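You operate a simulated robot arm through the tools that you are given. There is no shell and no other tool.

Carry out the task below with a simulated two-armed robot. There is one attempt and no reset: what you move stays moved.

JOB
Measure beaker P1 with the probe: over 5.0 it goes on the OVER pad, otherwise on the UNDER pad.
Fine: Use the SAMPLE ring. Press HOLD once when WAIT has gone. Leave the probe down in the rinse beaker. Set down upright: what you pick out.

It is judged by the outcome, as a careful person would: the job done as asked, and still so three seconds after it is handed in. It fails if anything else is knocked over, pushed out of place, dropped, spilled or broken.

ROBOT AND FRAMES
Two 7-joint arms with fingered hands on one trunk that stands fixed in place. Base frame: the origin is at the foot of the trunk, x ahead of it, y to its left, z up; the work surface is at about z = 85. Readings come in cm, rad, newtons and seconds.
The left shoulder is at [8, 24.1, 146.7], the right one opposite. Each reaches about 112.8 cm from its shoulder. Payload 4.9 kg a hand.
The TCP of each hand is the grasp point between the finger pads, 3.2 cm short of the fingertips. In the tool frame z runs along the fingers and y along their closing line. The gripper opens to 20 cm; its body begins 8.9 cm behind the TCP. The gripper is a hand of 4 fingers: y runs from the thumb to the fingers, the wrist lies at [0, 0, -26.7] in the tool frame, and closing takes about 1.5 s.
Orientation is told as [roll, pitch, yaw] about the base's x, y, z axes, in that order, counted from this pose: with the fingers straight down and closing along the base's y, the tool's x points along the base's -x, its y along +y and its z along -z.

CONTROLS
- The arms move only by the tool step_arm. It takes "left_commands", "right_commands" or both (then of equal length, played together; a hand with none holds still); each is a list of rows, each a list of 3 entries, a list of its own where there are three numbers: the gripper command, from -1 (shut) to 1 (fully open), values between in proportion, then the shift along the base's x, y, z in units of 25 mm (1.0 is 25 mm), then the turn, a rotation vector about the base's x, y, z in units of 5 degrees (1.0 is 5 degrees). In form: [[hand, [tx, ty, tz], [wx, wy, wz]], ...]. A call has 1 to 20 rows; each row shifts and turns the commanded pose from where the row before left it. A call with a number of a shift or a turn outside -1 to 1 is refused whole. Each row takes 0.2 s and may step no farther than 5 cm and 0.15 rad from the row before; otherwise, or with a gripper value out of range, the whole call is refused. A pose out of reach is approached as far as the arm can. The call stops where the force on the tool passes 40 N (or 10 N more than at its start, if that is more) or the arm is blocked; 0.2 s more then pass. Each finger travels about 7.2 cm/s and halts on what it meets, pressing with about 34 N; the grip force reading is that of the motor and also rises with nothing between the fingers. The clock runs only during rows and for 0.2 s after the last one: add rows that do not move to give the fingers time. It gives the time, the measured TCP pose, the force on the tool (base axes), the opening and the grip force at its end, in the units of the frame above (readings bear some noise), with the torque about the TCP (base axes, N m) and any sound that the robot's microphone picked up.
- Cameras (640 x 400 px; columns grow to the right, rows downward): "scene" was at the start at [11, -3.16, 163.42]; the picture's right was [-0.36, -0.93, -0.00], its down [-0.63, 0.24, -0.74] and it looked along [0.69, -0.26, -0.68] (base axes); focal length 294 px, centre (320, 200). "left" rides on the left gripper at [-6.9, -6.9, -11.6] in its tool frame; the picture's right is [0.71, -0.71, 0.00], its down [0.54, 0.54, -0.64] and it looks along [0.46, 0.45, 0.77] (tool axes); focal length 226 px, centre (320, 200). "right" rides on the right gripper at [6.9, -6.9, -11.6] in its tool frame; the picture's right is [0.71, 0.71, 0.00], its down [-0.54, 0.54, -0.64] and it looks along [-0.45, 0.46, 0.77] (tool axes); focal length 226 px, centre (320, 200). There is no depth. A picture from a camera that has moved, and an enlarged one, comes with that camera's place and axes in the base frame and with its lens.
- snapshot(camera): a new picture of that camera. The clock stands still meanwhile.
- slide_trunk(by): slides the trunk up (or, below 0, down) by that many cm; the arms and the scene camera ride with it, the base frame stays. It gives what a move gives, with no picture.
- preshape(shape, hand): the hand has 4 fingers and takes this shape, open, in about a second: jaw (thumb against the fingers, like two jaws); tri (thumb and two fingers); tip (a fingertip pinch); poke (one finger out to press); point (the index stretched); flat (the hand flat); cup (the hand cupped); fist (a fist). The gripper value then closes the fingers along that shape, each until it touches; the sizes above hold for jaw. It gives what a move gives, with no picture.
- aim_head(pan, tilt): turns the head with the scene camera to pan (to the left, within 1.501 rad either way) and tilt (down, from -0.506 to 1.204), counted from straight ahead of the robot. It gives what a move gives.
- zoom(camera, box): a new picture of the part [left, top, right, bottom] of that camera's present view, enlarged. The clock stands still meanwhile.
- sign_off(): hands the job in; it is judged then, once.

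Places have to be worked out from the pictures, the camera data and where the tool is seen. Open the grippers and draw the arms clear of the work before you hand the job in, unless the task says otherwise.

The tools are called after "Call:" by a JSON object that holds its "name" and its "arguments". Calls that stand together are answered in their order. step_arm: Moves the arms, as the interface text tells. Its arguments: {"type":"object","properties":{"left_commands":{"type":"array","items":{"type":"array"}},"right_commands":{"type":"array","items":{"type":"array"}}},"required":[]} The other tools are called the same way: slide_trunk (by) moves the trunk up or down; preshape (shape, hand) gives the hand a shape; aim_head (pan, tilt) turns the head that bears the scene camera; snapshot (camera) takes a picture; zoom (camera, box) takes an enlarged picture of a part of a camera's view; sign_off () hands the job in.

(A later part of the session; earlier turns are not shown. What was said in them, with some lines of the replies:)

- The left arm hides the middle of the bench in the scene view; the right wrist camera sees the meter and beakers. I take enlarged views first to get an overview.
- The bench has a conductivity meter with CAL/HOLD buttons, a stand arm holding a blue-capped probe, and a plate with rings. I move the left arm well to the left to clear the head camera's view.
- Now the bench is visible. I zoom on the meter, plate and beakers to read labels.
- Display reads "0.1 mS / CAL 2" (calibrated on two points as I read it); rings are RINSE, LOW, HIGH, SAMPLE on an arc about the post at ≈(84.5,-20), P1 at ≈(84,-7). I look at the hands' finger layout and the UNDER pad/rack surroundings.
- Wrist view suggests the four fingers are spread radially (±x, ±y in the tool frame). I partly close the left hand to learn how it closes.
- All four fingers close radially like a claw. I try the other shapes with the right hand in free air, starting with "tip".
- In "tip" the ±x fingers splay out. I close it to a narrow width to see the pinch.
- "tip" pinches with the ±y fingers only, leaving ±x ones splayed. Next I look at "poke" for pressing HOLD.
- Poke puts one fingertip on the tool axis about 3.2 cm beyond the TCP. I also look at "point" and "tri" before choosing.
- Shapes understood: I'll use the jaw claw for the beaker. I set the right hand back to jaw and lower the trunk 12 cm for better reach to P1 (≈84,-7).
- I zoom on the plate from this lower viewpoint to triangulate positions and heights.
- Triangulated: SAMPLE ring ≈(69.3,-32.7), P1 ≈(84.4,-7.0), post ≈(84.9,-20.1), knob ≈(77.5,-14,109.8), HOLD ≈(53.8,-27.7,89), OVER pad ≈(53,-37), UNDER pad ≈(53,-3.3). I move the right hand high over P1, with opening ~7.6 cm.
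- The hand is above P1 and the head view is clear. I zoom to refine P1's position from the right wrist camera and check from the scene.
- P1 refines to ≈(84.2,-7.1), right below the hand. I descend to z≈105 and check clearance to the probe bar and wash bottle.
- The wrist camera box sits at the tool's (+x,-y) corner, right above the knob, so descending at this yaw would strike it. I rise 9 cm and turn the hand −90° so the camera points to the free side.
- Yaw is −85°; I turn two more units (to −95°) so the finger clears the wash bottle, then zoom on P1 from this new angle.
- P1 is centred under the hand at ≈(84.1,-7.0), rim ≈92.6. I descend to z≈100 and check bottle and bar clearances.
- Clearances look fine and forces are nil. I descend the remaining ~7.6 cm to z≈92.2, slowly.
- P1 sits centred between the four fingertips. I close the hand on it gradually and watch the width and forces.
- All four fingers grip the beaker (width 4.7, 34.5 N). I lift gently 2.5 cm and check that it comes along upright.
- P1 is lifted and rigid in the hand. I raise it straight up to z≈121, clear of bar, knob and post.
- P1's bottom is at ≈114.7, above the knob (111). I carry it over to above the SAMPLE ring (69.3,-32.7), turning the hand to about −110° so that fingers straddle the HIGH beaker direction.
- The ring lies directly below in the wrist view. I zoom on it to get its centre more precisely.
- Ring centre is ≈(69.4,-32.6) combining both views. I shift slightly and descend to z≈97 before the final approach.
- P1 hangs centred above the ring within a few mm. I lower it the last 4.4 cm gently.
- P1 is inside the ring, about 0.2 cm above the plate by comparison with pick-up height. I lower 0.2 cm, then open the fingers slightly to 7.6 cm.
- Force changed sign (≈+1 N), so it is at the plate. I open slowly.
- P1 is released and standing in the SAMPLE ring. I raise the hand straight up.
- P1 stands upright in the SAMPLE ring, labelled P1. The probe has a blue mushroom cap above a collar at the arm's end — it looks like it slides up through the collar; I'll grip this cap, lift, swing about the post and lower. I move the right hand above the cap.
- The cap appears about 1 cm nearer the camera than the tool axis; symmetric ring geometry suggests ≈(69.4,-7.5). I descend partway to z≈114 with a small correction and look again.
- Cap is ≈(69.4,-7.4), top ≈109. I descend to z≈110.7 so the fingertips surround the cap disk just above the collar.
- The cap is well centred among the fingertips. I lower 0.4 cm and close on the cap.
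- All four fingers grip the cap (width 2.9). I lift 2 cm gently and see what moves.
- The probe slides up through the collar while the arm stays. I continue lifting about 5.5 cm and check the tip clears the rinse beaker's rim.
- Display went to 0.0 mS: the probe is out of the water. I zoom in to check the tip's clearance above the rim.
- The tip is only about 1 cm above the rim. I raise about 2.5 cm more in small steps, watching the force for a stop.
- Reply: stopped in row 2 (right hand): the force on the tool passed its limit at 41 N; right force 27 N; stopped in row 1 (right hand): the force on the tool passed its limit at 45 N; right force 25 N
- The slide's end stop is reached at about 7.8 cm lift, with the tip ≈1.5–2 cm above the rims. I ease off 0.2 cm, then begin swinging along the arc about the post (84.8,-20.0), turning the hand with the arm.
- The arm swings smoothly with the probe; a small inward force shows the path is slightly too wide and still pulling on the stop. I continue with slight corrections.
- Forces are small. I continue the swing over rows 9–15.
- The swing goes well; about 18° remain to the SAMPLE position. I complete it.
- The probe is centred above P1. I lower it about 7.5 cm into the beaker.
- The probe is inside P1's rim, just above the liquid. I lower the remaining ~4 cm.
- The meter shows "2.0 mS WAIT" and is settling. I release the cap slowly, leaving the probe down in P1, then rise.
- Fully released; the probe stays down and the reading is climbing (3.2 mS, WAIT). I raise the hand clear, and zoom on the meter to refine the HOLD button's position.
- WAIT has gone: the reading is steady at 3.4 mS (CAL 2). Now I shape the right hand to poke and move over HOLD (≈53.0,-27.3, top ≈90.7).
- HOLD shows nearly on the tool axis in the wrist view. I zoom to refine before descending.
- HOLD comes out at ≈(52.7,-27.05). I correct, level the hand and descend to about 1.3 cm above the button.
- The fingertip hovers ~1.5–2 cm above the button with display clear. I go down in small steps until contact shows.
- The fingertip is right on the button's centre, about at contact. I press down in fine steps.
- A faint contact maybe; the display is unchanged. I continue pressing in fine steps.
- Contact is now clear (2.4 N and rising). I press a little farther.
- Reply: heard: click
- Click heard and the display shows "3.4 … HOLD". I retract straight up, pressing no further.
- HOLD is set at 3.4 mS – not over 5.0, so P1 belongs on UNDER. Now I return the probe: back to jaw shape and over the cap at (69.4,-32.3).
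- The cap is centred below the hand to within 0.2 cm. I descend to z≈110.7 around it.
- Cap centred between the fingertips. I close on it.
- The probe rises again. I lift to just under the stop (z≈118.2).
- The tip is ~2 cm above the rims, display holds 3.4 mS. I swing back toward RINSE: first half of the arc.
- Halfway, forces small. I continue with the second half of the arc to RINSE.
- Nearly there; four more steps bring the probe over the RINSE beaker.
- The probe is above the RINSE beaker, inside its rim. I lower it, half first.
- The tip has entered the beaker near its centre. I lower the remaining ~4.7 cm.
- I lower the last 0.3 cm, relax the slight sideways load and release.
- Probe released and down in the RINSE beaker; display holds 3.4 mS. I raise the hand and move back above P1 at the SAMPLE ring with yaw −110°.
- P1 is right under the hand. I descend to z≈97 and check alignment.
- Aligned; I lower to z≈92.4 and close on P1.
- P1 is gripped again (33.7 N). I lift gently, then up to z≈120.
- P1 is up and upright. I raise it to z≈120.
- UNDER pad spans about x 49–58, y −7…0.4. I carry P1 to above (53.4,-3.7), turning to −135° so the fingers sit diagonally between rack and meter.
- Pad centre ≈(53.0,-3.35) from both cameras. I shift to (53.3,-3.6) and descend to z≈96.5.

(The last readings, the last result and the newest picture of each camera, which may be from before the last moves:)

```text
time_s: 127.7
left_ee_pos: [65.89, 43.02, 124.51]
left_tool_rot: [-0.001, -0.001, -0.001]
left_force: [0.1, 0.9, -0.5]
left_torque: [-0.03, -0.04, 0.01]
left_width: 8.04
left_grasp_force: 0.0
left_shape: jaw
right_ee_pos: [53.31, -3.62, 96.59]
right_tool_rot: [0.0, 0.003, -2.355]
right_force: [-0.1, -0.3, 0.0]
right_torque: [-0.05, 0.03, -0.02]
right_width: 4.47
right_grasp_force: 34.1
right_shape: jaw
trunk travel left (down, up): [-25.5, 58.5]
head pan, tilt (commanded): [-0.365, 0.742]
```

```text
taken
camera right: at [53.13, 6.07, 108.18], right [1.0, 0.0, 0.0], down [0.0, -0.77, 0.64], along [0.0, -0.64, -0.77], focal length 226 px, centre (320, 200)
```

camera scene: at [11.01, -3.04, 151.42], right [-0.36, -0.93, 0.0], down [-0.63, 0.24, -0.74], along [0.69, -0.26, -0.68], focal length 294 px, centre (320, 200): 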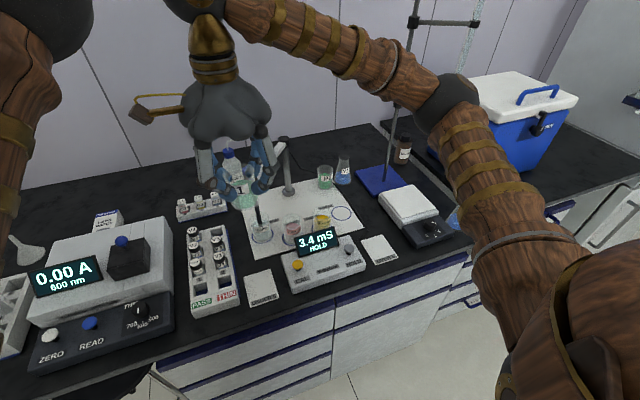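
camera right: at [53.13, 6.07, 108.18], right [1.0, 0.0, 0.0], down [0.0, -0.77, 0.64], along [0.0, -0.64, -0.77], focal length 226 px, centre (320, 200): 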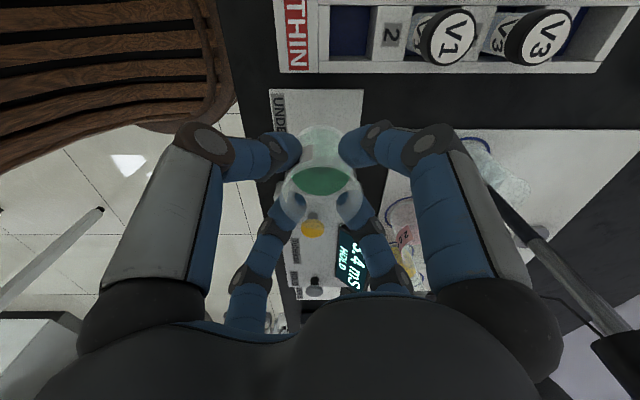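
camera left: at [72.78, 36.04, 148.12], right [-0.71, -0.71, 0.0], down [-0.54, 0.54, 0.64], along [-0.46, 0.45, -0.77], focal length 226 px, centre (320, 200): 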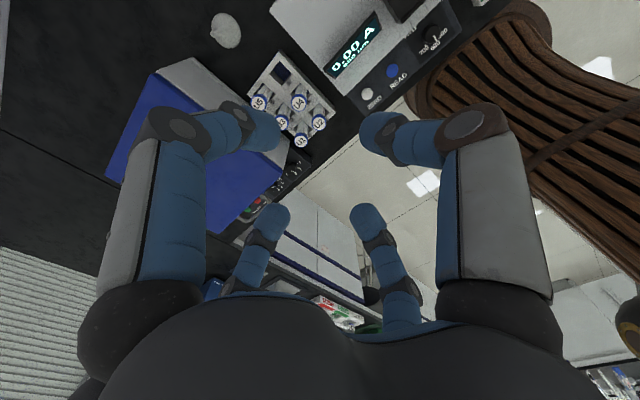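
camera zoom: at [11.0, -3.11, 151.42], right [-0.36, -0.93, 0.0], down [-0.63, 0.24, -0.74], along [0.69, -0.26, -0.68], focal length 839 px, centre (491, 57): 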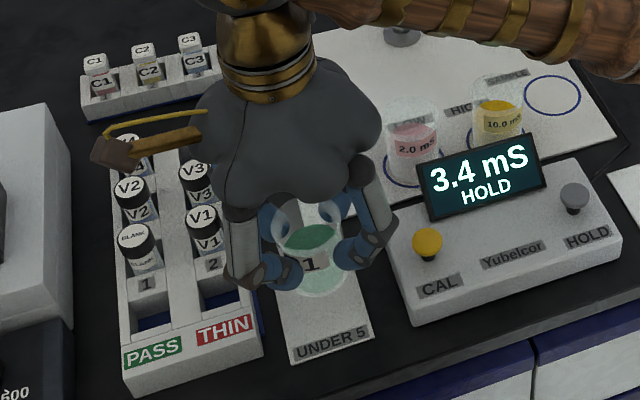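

P1 is over the pad with rack and meter clear. I lower gently to just above the pad.

Call:
{"name": "step_arm", "arguments": {"right_commands": [[-0.6, [0, 0, -0.35], [0, 0, 0]], [-0.6, [0, 0, -0.35], [0, 0, 0]], [-0.6, [0, 0, -0.35], [0, 0, 0]], [-0.6, [0, 0, -0.35], [0, 0, 0]], [-0.6, [0, 0, -0.2], [0, 0, 0]], [-0.6, [0, 0, 0], [0, 0, 0]]]}}

Call:
{"name": "zoom", "arguments": {"camera": "scene", "box": [210, 220, 330, 320]}}

Call:
{"name": "snapshot", "arguments": {"camera": "right"}}

```text
time_s: 129.1
left_ee_pos: [65.75, 43.05, 124.52]
left_tool_rot: [0.0, 0.001, -0.001]
left_force: [-1.0, -0.3, 0.3]
left_torque: [-0.05, 0.04, -0.02]
left_width: 8.05
left_grasp_force: 0.0
left_shape: jaw
right_ee_pos: [53.24, -3.61, 92.71]
right_tool_rot: [0.0, 0.003, -2.353]
right_force: [-0.3, -0.8, -0.9]
right_torque: [-0.03, -0.01, 0.0]
right_width: 4.48
right_grasp_force: 34.3
right_shape: jaw
trunk travel left (down, up): [-25.5, 58.5]
head pan, tilt (commanded): [-0.365, 0.742]
```

```text
4.00 times, centred on (270, 270) of scene
camera zoom: at [11.01, -3.12, 151.42], right [-0.36, -0.93, 0.0], down [-0.63, 0.24, -0.74], along [0.69, -0.26, -0.68], focal length 1175 px, centre (520, -80)
```

zoom: 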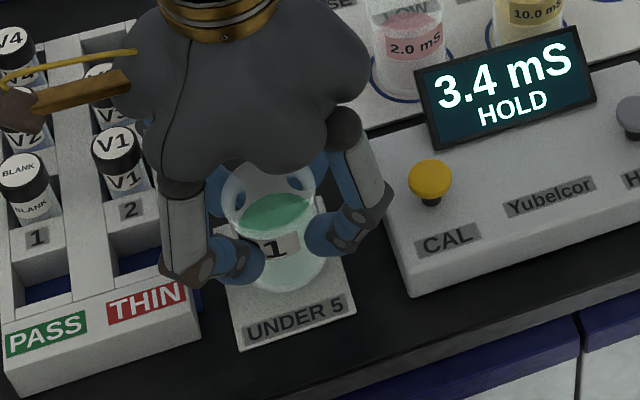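

```text
taken
camera right: at [53.1, 6.19, 104.31], right [1.0, 0.0, 0.0], down [0.0, -0.77, 0.64], along [0.0, -0.64, -0.77], focal length 226 px, centre (320, 200)
```

right: 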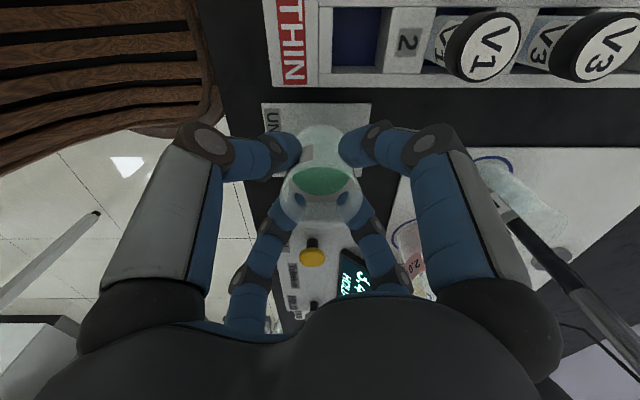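

Still free (Fz ≈ −0.9 N, its weight). I lower in fine steps until the force changes.

Call:
{"name": "step_arm", "arguments": {"right_commands": [[-0.6, [0, 0, -0.1], [0, 0, 0]], [-0.6, [0, 0, -0.1], [0, 0, 0]], [-0.6, [0, 0, 0], [0, 0, 0]]]}}

Call:
{"name": "step_arm", "arguments": {"right_commands": [[-0.6, [0, 0, -0.06], [0, 0, 0]], [-0.6, [0, 0, 0], [0, 0, 0]]]}}

Call:
{"name": "zoom", "arguments": {"camera": "scene", "box": [230, 230, 310, 310]}}

```text
time_s: 129.9
left_ee_pos: [65.89, 43.13, 124.61]
left_tool_rot: [0.0, 0.001, -0.001]
left_force: [0.0, 0.3, -0.3]
left_torque: [-0.01, -0.01, 0.01]
left_width: 8.02
left_grasp_force: 0.0
left_shape: jaw
right_ee_pos: [53.29, -3.47, 92.19]
right_tool_rot: [-0.001, 0.004, -2.355]
right_force: [-0.4, 0.2, -0.4]
right_torque: [-0.03, -0.01, -0.02]
right_width: 4.49
right_grasp_force: 33.6
right_shape: jaw
trunk travel left (down, up): [-25.5, 58.5]
head pan, tilt (commanded): [-0.365, 0.742]
```

```text
time_s: 130.5
left_ee_pos: [65.85, 43.02, 124.59]
left_tool_rot: [0.0, -0.001, 0.001]
left_force: [0.0, -1.2, 0.1]
left_torque: [-0.01, -0.01, -0.01]
left_width: 8.05
left_grasp_force: 0.0
left_shape: jaw
right_ee_pos: [53.27, -3.57, 92.1]
right_tool_rot: [0.002, 0.006, -2.355]
right_force: [1.5, -0.5, 9.9]
right_torque: [0.09, -0.03, -0.04]
right_width: 4.48
right_grasp_force: 33.9
right_shape: jaw
trunk travel left (down, up): [-25.5, 58.5]
head pan, tilt (commanded): [-0.365, 0.742]
```

```text
5.00 times, centred on (270, 270) of scene
camera zoom: at [10.94, -3.12, 151.45], right [-0.36, -0.93, 0.0], down [-0.63, 0.24, -0.74], along [0.69, -0.26, -0.68], focal length 1469 px, centre (570, -150)
```

zoom: 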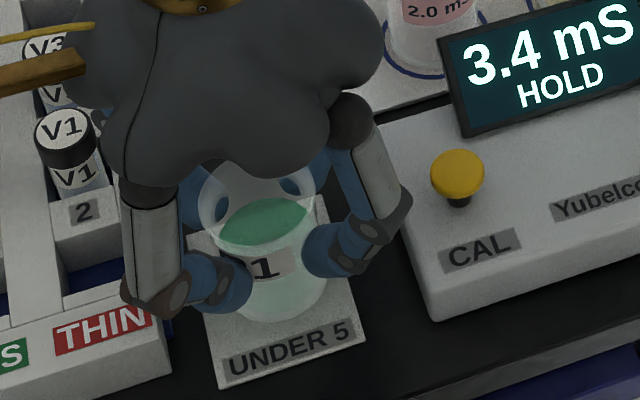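

Firm contact (≈10 N, no torque), so P1 stands on the pad. I ease up a hair and open slowly.

Call:
{"name": "step_arm", "arguments": {"right_commands": [[-0.6, [0, 0, 0.03], [0, 0, 0]], [-0.55, [0, 0, 0], [0, 0, 0]], [-0.5, [0, 0, 0], [0, 0, 0]], [-0.45, [0, 0, 0], [0, 0, 0]], [-0.4, [0, 0, 0], [0, 0, 0]], [-0.35, [0, 0, 0], [0, 0, 0]], [-0.3, [0, 0, 0], [0, 0, 0]], [-0.28, [0, 0, 0], [0, 0, 0]], [-0.28, [0, 0, 0], [0, 0, 0]]]}}

Call:
{"name": "zoom", "arguments": {"camera": "scene", "box": [220, 220, 320, 320]}}

Call:
{"name": "snapshot", "arguments": {"camera": "right"}}

```text
time_s: 132.5
left_ee_pos: [65.92, 43.06, 124.58]
left_tool_rot: [0.0, -0.001, 0.0]
left_force: [0.8, -1.3, -0.1]
left_torque: [-0.01, -0.02, 0.01]
left_width: 8.04
left_grasp_force: 0.1
left_shape: jaw
right_ee_pos: [53.29, -3.45, 92.12]
right_tool_rot: [0.002, 0.003, -2.355]
right_force: [-0.1, 0.0, -0.6]
right_torque: [0.0, -0.04, 0.0]
right_width: 7.18
right_grasp_force: 0.0
right_shape: jaw
trunk travel left (down, up): [-25.5, 58.5]
head pan, tilt (commanded): [-0.365, 0.742]
```

```text
4.00 times, centred on (270, 270) of scene
camera zoom: at [11.0, -3.12, 151.42], right [-0.36, -0.93, 0.0], down [-0.63, 0.24, -0.74], along [0.69, -0.26, -0.68], focal length 1175 px, centre (520, -80)
```

zoom: 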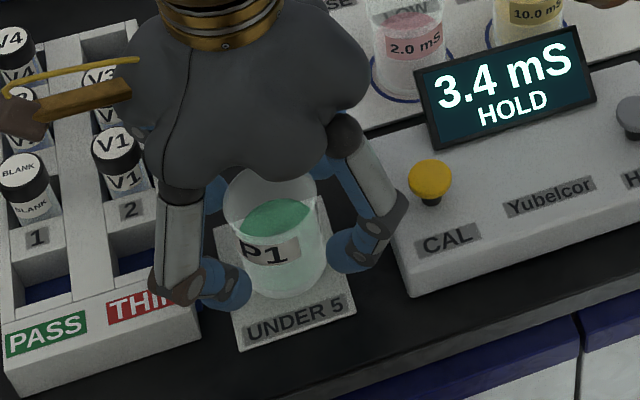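

```text
taken
camera right: at [53.11, 6.24, 103.73], right [1.0, 0.0, 0.0], down [0.0, -0.77, 0.64], along [0.0, -0.64, -0.77], focal length 226 px, centre (320, 200)
```

right: 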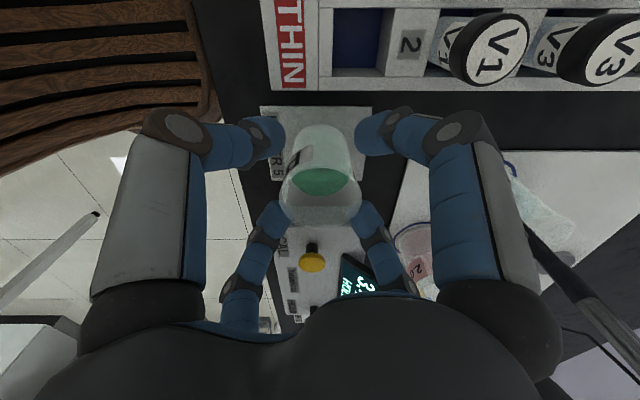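

P1 stands on the UNDER pad. I raise the hand straight up, slowly at first.

Call:
{"name": "step_arm", "arguments": {"right_commands": [[-0.26, [0, 0, 0.2], [0, 0, 0]], [-0.26, [0, 0, 0.3], [0, 0, 0]], [-0.26, [0, 0, 0.4], [0, 0, 0]], [-0.26, [0, 0, 0.6], [0, 0, 0]], [-0.26, [0, 0, 0.7], [0, 0, 0]], [-0.26, [0, 0, 0.8], [0, 0, 0]], [-0.26, [0, 0, 0.8], [0, 0, 0]], [-0.26, [0, 0, 0.8], [0, 0, 0]], [-0.26, [0, 0, 0.8], [0, 0, 0]], [-0.26, [0, 0, 0.8], [0, 0, 0]], [-0.26, [0, 0, 0.8], [0, 0, 0]], [-0.26, [0, 0, 0.8], [0, 0, 0]], [-0.26, [0, 0, 0.8], [0, 0, 0]], [-0.26, [0, 0, 0.8], [0, 0, 0]], [-0.26, [0, 0, 0.8], [0, 0, 0]], [-0.26, [0, 0, 0.8], [0, 0, 0]], [-0.26, [0, 0, 0.8], [0, 0, 0]]]}}

Call:
{"name": "snapshot", "arguments": {"camera": "scene"}}

Call:
{"name": "zoom", "arguments": {"camera": "scene", "box": [180, 180, 360, 320]}}

```text
time_s: 136.1
left_ee_pos: [65.78, 43.02, 124.49]
left_tool_rot: [0.0, 0.001, 0.001]
left_force: [0.1, -0.3, 0.5]
left_torque: [-0.04, -0.04, 0.01]
left_width: 8.03
left_grasp_force: 0.1
left_shape: jaw
right_ee_pos: [53.28, -3.38, 121.72]
right_tool_rot: [0.001, 0.003, -2.354]
right_force: [-0.1, -0.2, 0.0]
right_torque: [-0.01, 0.01, 0.0]
right_width: 7.38
right_grasp_force: 0.1
right_shape: jaw
trunk travel left (down, up): [-25.5, 58.5]
head pan, tilt (commanded): [-0.365, 0.742]
```

```text
taken
camera scene: at [10.95, -3.09, 151.42], right [-0.36, -0.93, 0.0], down [-0.63, 0.24, -0.74], along [0.69, -0.26, -0.68], focal length 294 px, centre (320, 200)
```

scene: 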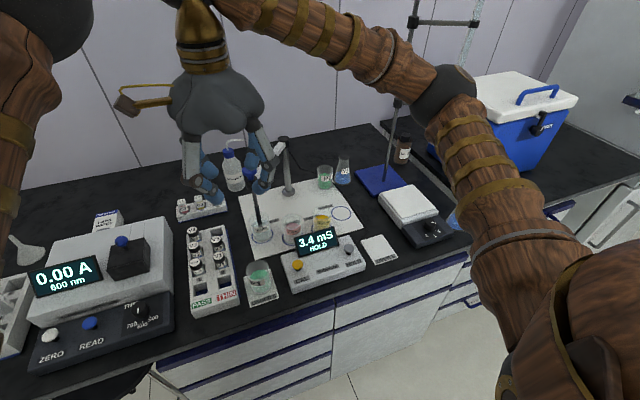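

```text
2.86 times, centred on (270, 250) of scene
camera zoom: at [10.95, -3.09, 151.42], right [-0.36, -0.93, 0.0], down [-0.63, 0.24, -0.74], along [0.69, -0.26, -0.68], focal length 839 px, centre (463, 57)
```

zoom: 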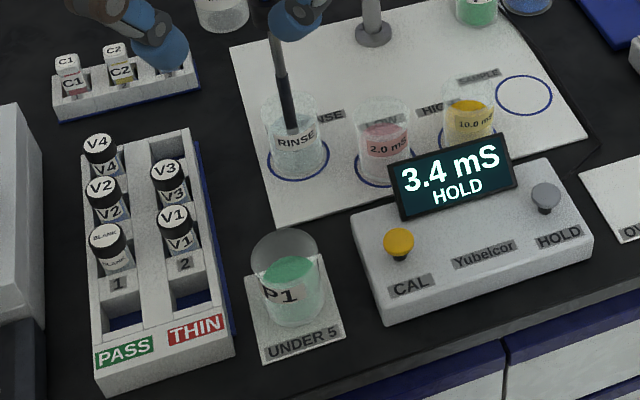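

P1 stands upright on UNDER, the probe is in RINSE, and the display holds 3.4 mS. I draw the right arm up and away to the right, opening both hands.

Call:
{"name": "step_arm", "arguments": {"left_commands": [[0.3, [0, 0, 0], [0, 0, 0]], [0.6, [0, 0, 0], [0, 0, 0]], [1, [0, 0, 0], [0, 0, 0]], [1, [0, 0, 0], [0, 0, 0]], [1, [0, 0, 0], [0, 0, 0]], [1, [0, 0, 0], [0, 0, 0]], [1, [0, 0, 0], [0, 0, 0]], [1, [0, 0, 0], [0, 0, 0]], [1, [0, 0, 0], [0, 0, 0]], [1, [0, 0, 0], [0, 0, 0]], [1, [0, 0, 0], [0, 0, 0]], [1, [0, 0, 0], [0, 0, 0]], [1, [0, 0, 0], [0, 0, 0]], [1, [0, 0, 0], [0, 0, 0]], [1, [0, 0, 0], [0, 0, 0]], [1, [0, 0, 0], [0, 0, 0]], [1, [0, 0, 0], [0, 0, 0]], [1, [0, 0, 0], [0, 0, 0]], [1, [0, 0, 0], [0, 0, 0]], [1, [0, 0, 0], [0, 0, 0]]], "right_commands": [[-0.26, [0, 0, 0.8], [0, 0, 0]], [-0.26, [0, 0, 0.8], [0, 0, 0]], [-0.26, [0, 0, 0.8], [0, 0, 0]], [-0.26, [0, -0.9, 0.2], [0, 0, 0.5]], [-0.26, [0, -0.9, 0], [0, 0, 0.5]], [-0.26, [0, -0.9, 0], [0, 0, 0.5]], [-0.26, [0, -0.9, 0], [0, 0, 0.5]], [-0.26, [0, -0.9, 0], [0, 0, 0.5]], [-0.26, [0, -0.9, 0], [0, 0, 0.5]], [-0.26, [0, -0.9, 0], [0, 0, 0.5]], [-0.26, [0, -0.9, 0], [0, 0, 0.5]], [-0.26, [0, -0.9, 0], [0, 0, 0.5]], [-0.26, [0, -0.9, 0], [0, 0, 0.5]], [-0.26, [0, -0.9, 0], [0, 0, 0.5]], [-0.26, [0, -0.9, 0], [0, 0, 0.5]], [-0.26, [0, -0.9, 0], [0, 0, 0.5]], [-0.26, [0, -0.9, 0], [0, 0, 0.5]], [-0.26, [0, -0.9, 0], [0, 0, 0.5]], [-0.26, [0, -0.9, 0], [0, 0, 0.5]], [-0.26, [0, -0.9, 0], [0, 0, 0.5]]]}}

Call:
{"name": "snapshot", "arguments": {"camera": "scene"}}

```text
time_s: 140.3
left_ee_pos: [65.77, 42.95, 124.52]
left_tool_rot: [-0.001, 0.0, -0.001]
left_force: [0.0, -0.9, -0.5]
left_torque: [-0.01, -0.03, 0.03]
left_width: 19.99
left_grasp_force: 0.2
left_shape: jaw
right_ee_pos: [53.03, -42.05, 128.01]
right_tool_rot: [0.001, 0.006, -1.611]
right_force: [-0.5, 0.1, 1.6]
right_torque: [0.05, 0.0, 0.02]
right_width: 7.36
right_grasp_force: 0.1
right_shape: jaw
trunk travel left (down, up): [-25.5, 58.5]
head pan, tilt (commanded): [-0.365, 0.742]
```

```text
taken
camera scene: at [10.94, -3.24, 151.43], right [-0.36, -0.93, 0.0], down [-0.63, 0.24, -0.74], along [0.69, -0.26, -0.68], focal length 294 px, centre (320, 200)
```

scene: 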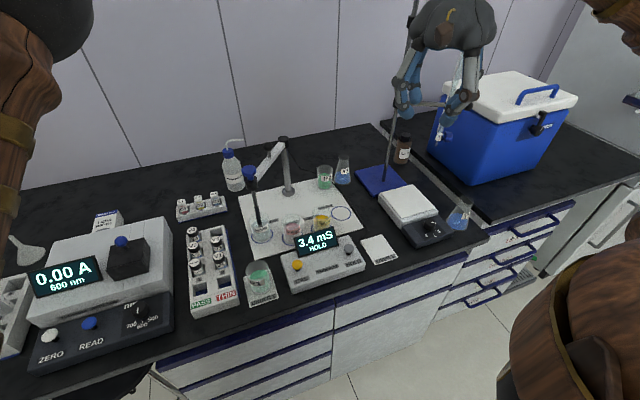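

The right hand is clear; I open it fully and inspect the final state.

Call:
{"name": "step_arm", "arguments": {"right_commands": [[0.2, [0, 0, 0], [0, 0, 0]], [0.6, [0, 0, 0], [0, 0, 0]], [1, [0, 0, 0], [0, 0, 0]], [1, [0, 0, 0], [0, 0, 0]], [1, [0, 0, 0], [0, 0, 0]], [1, [0, 0, 0], [0, 0, 0]]]}}

Call:
{"name": "zoom", "arguments": {"camera": "scene", "box": [220, 220, 320, 320]}}

Call:
{"name": "zoom", "arguments": {"camera": "scene", "box": [220, 130, 370, 260]}}

Call:
{"name": "snapshot", "arguments": {"camera": "right"}}

```text
time_s: 141.7
left_ee_pos: [65.87, 43.07, 124.53]
left_tool_rot: [0.0, 0.0, -0.001]
left_force: [0.0, 0.0, -0.3]
left_torque: [0.01, -0.03, 0.01]
left_width: 19.98
left_grasp_force: 0.1
left_shape: jaw
right_ee_pos: [53.28, -41.84, 128.08]
right_tool_rot: [0.0, 0.006, -1.614]
right_force: [-0.1, -0.6, 0.2]
right_torque: [0.01, 0.0, -0.02]
right_width: 20.01
right_grasp_force: 0.0
right_shape: jaw
trunk travel left (down, up): [-25.5, 58.5]
head pan, tilt (commanded): [-0.365, 0.742]
```

```text
4.00 times, centred on (270, 270) of scene
camera zoom: at [11.0, -3.13, 151.42], right [-0.36, -0.93, 0.0], down [-0.63, 0.24, -0.74], along [0.69, -0.26, -0.68], focal length 1175 px, centre (520, -80)
```

zoom: 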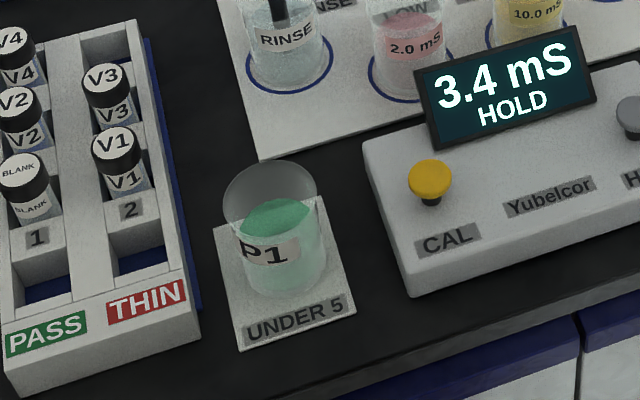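

```text
3.08 times, centred on (295, 195) of scene
camera zoom: at [11.0, -3.13, 151.42], right [-0.36, -0.93, 0.0], down [-0.63, 0.24, -0.74], along [0.69, -0.26, -0.68], focal length 904 px, centre (397, 215)
```

zoom: 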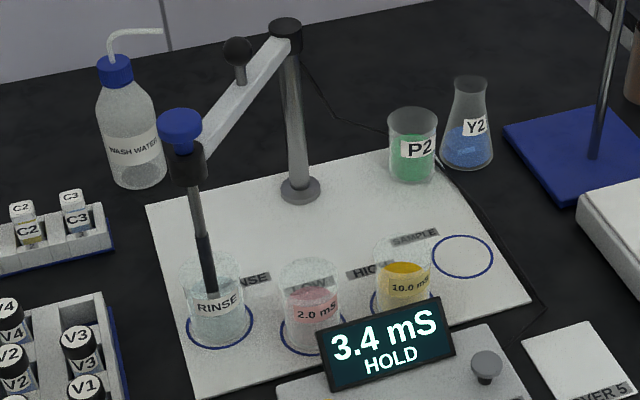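

```text
taken
camera right: at [46.47, -34.7, 139.67], right [0.74, 0.68, 0.0], down [0.52, -0.57, 0.64], along [0.44, -0.47, -0.77], focal length 226 px, centre (320, 200)
```

right: 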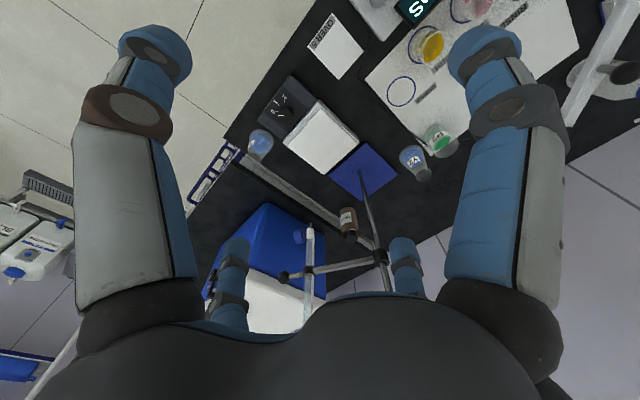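

All is in place: P1 upright on the UNDER pad (held reading 3.4 mS, not over 5.0), HOLD pressed once, probe down in the RINSE beaker, other items untouched, hands open and clear. I hand the job in.

Call:
{"name": "sign_off", "arguments": {}}

```text
The job is handed in.
```

I measured beaker P1 at 3.4 mS, which is not over 5.0, so it is standing upright on the UNDER pad.

- **Measurement:** I set P1 in the SAMPLE ring and lowered the probe into it. I waited for WAIT to clear, then pressed HOLD once. It clicked, and the display still shows 3.4 mS with HOLD.
- **Calibration:** I did not calibrate. The display already showed CAL 2, which I took to mean a completed two-point calibration.
- **Probe:** It is down in the RINSE beaker. While lifting it out the first time I pulled against its upper stop twice, at about 41 and 45 N. It slid, swung and lowered normally afterwards.
- **Everything else:** In the final pictures the other items I could see are upright and in place, with nothing spilled. Both hands are open and clear of the work.
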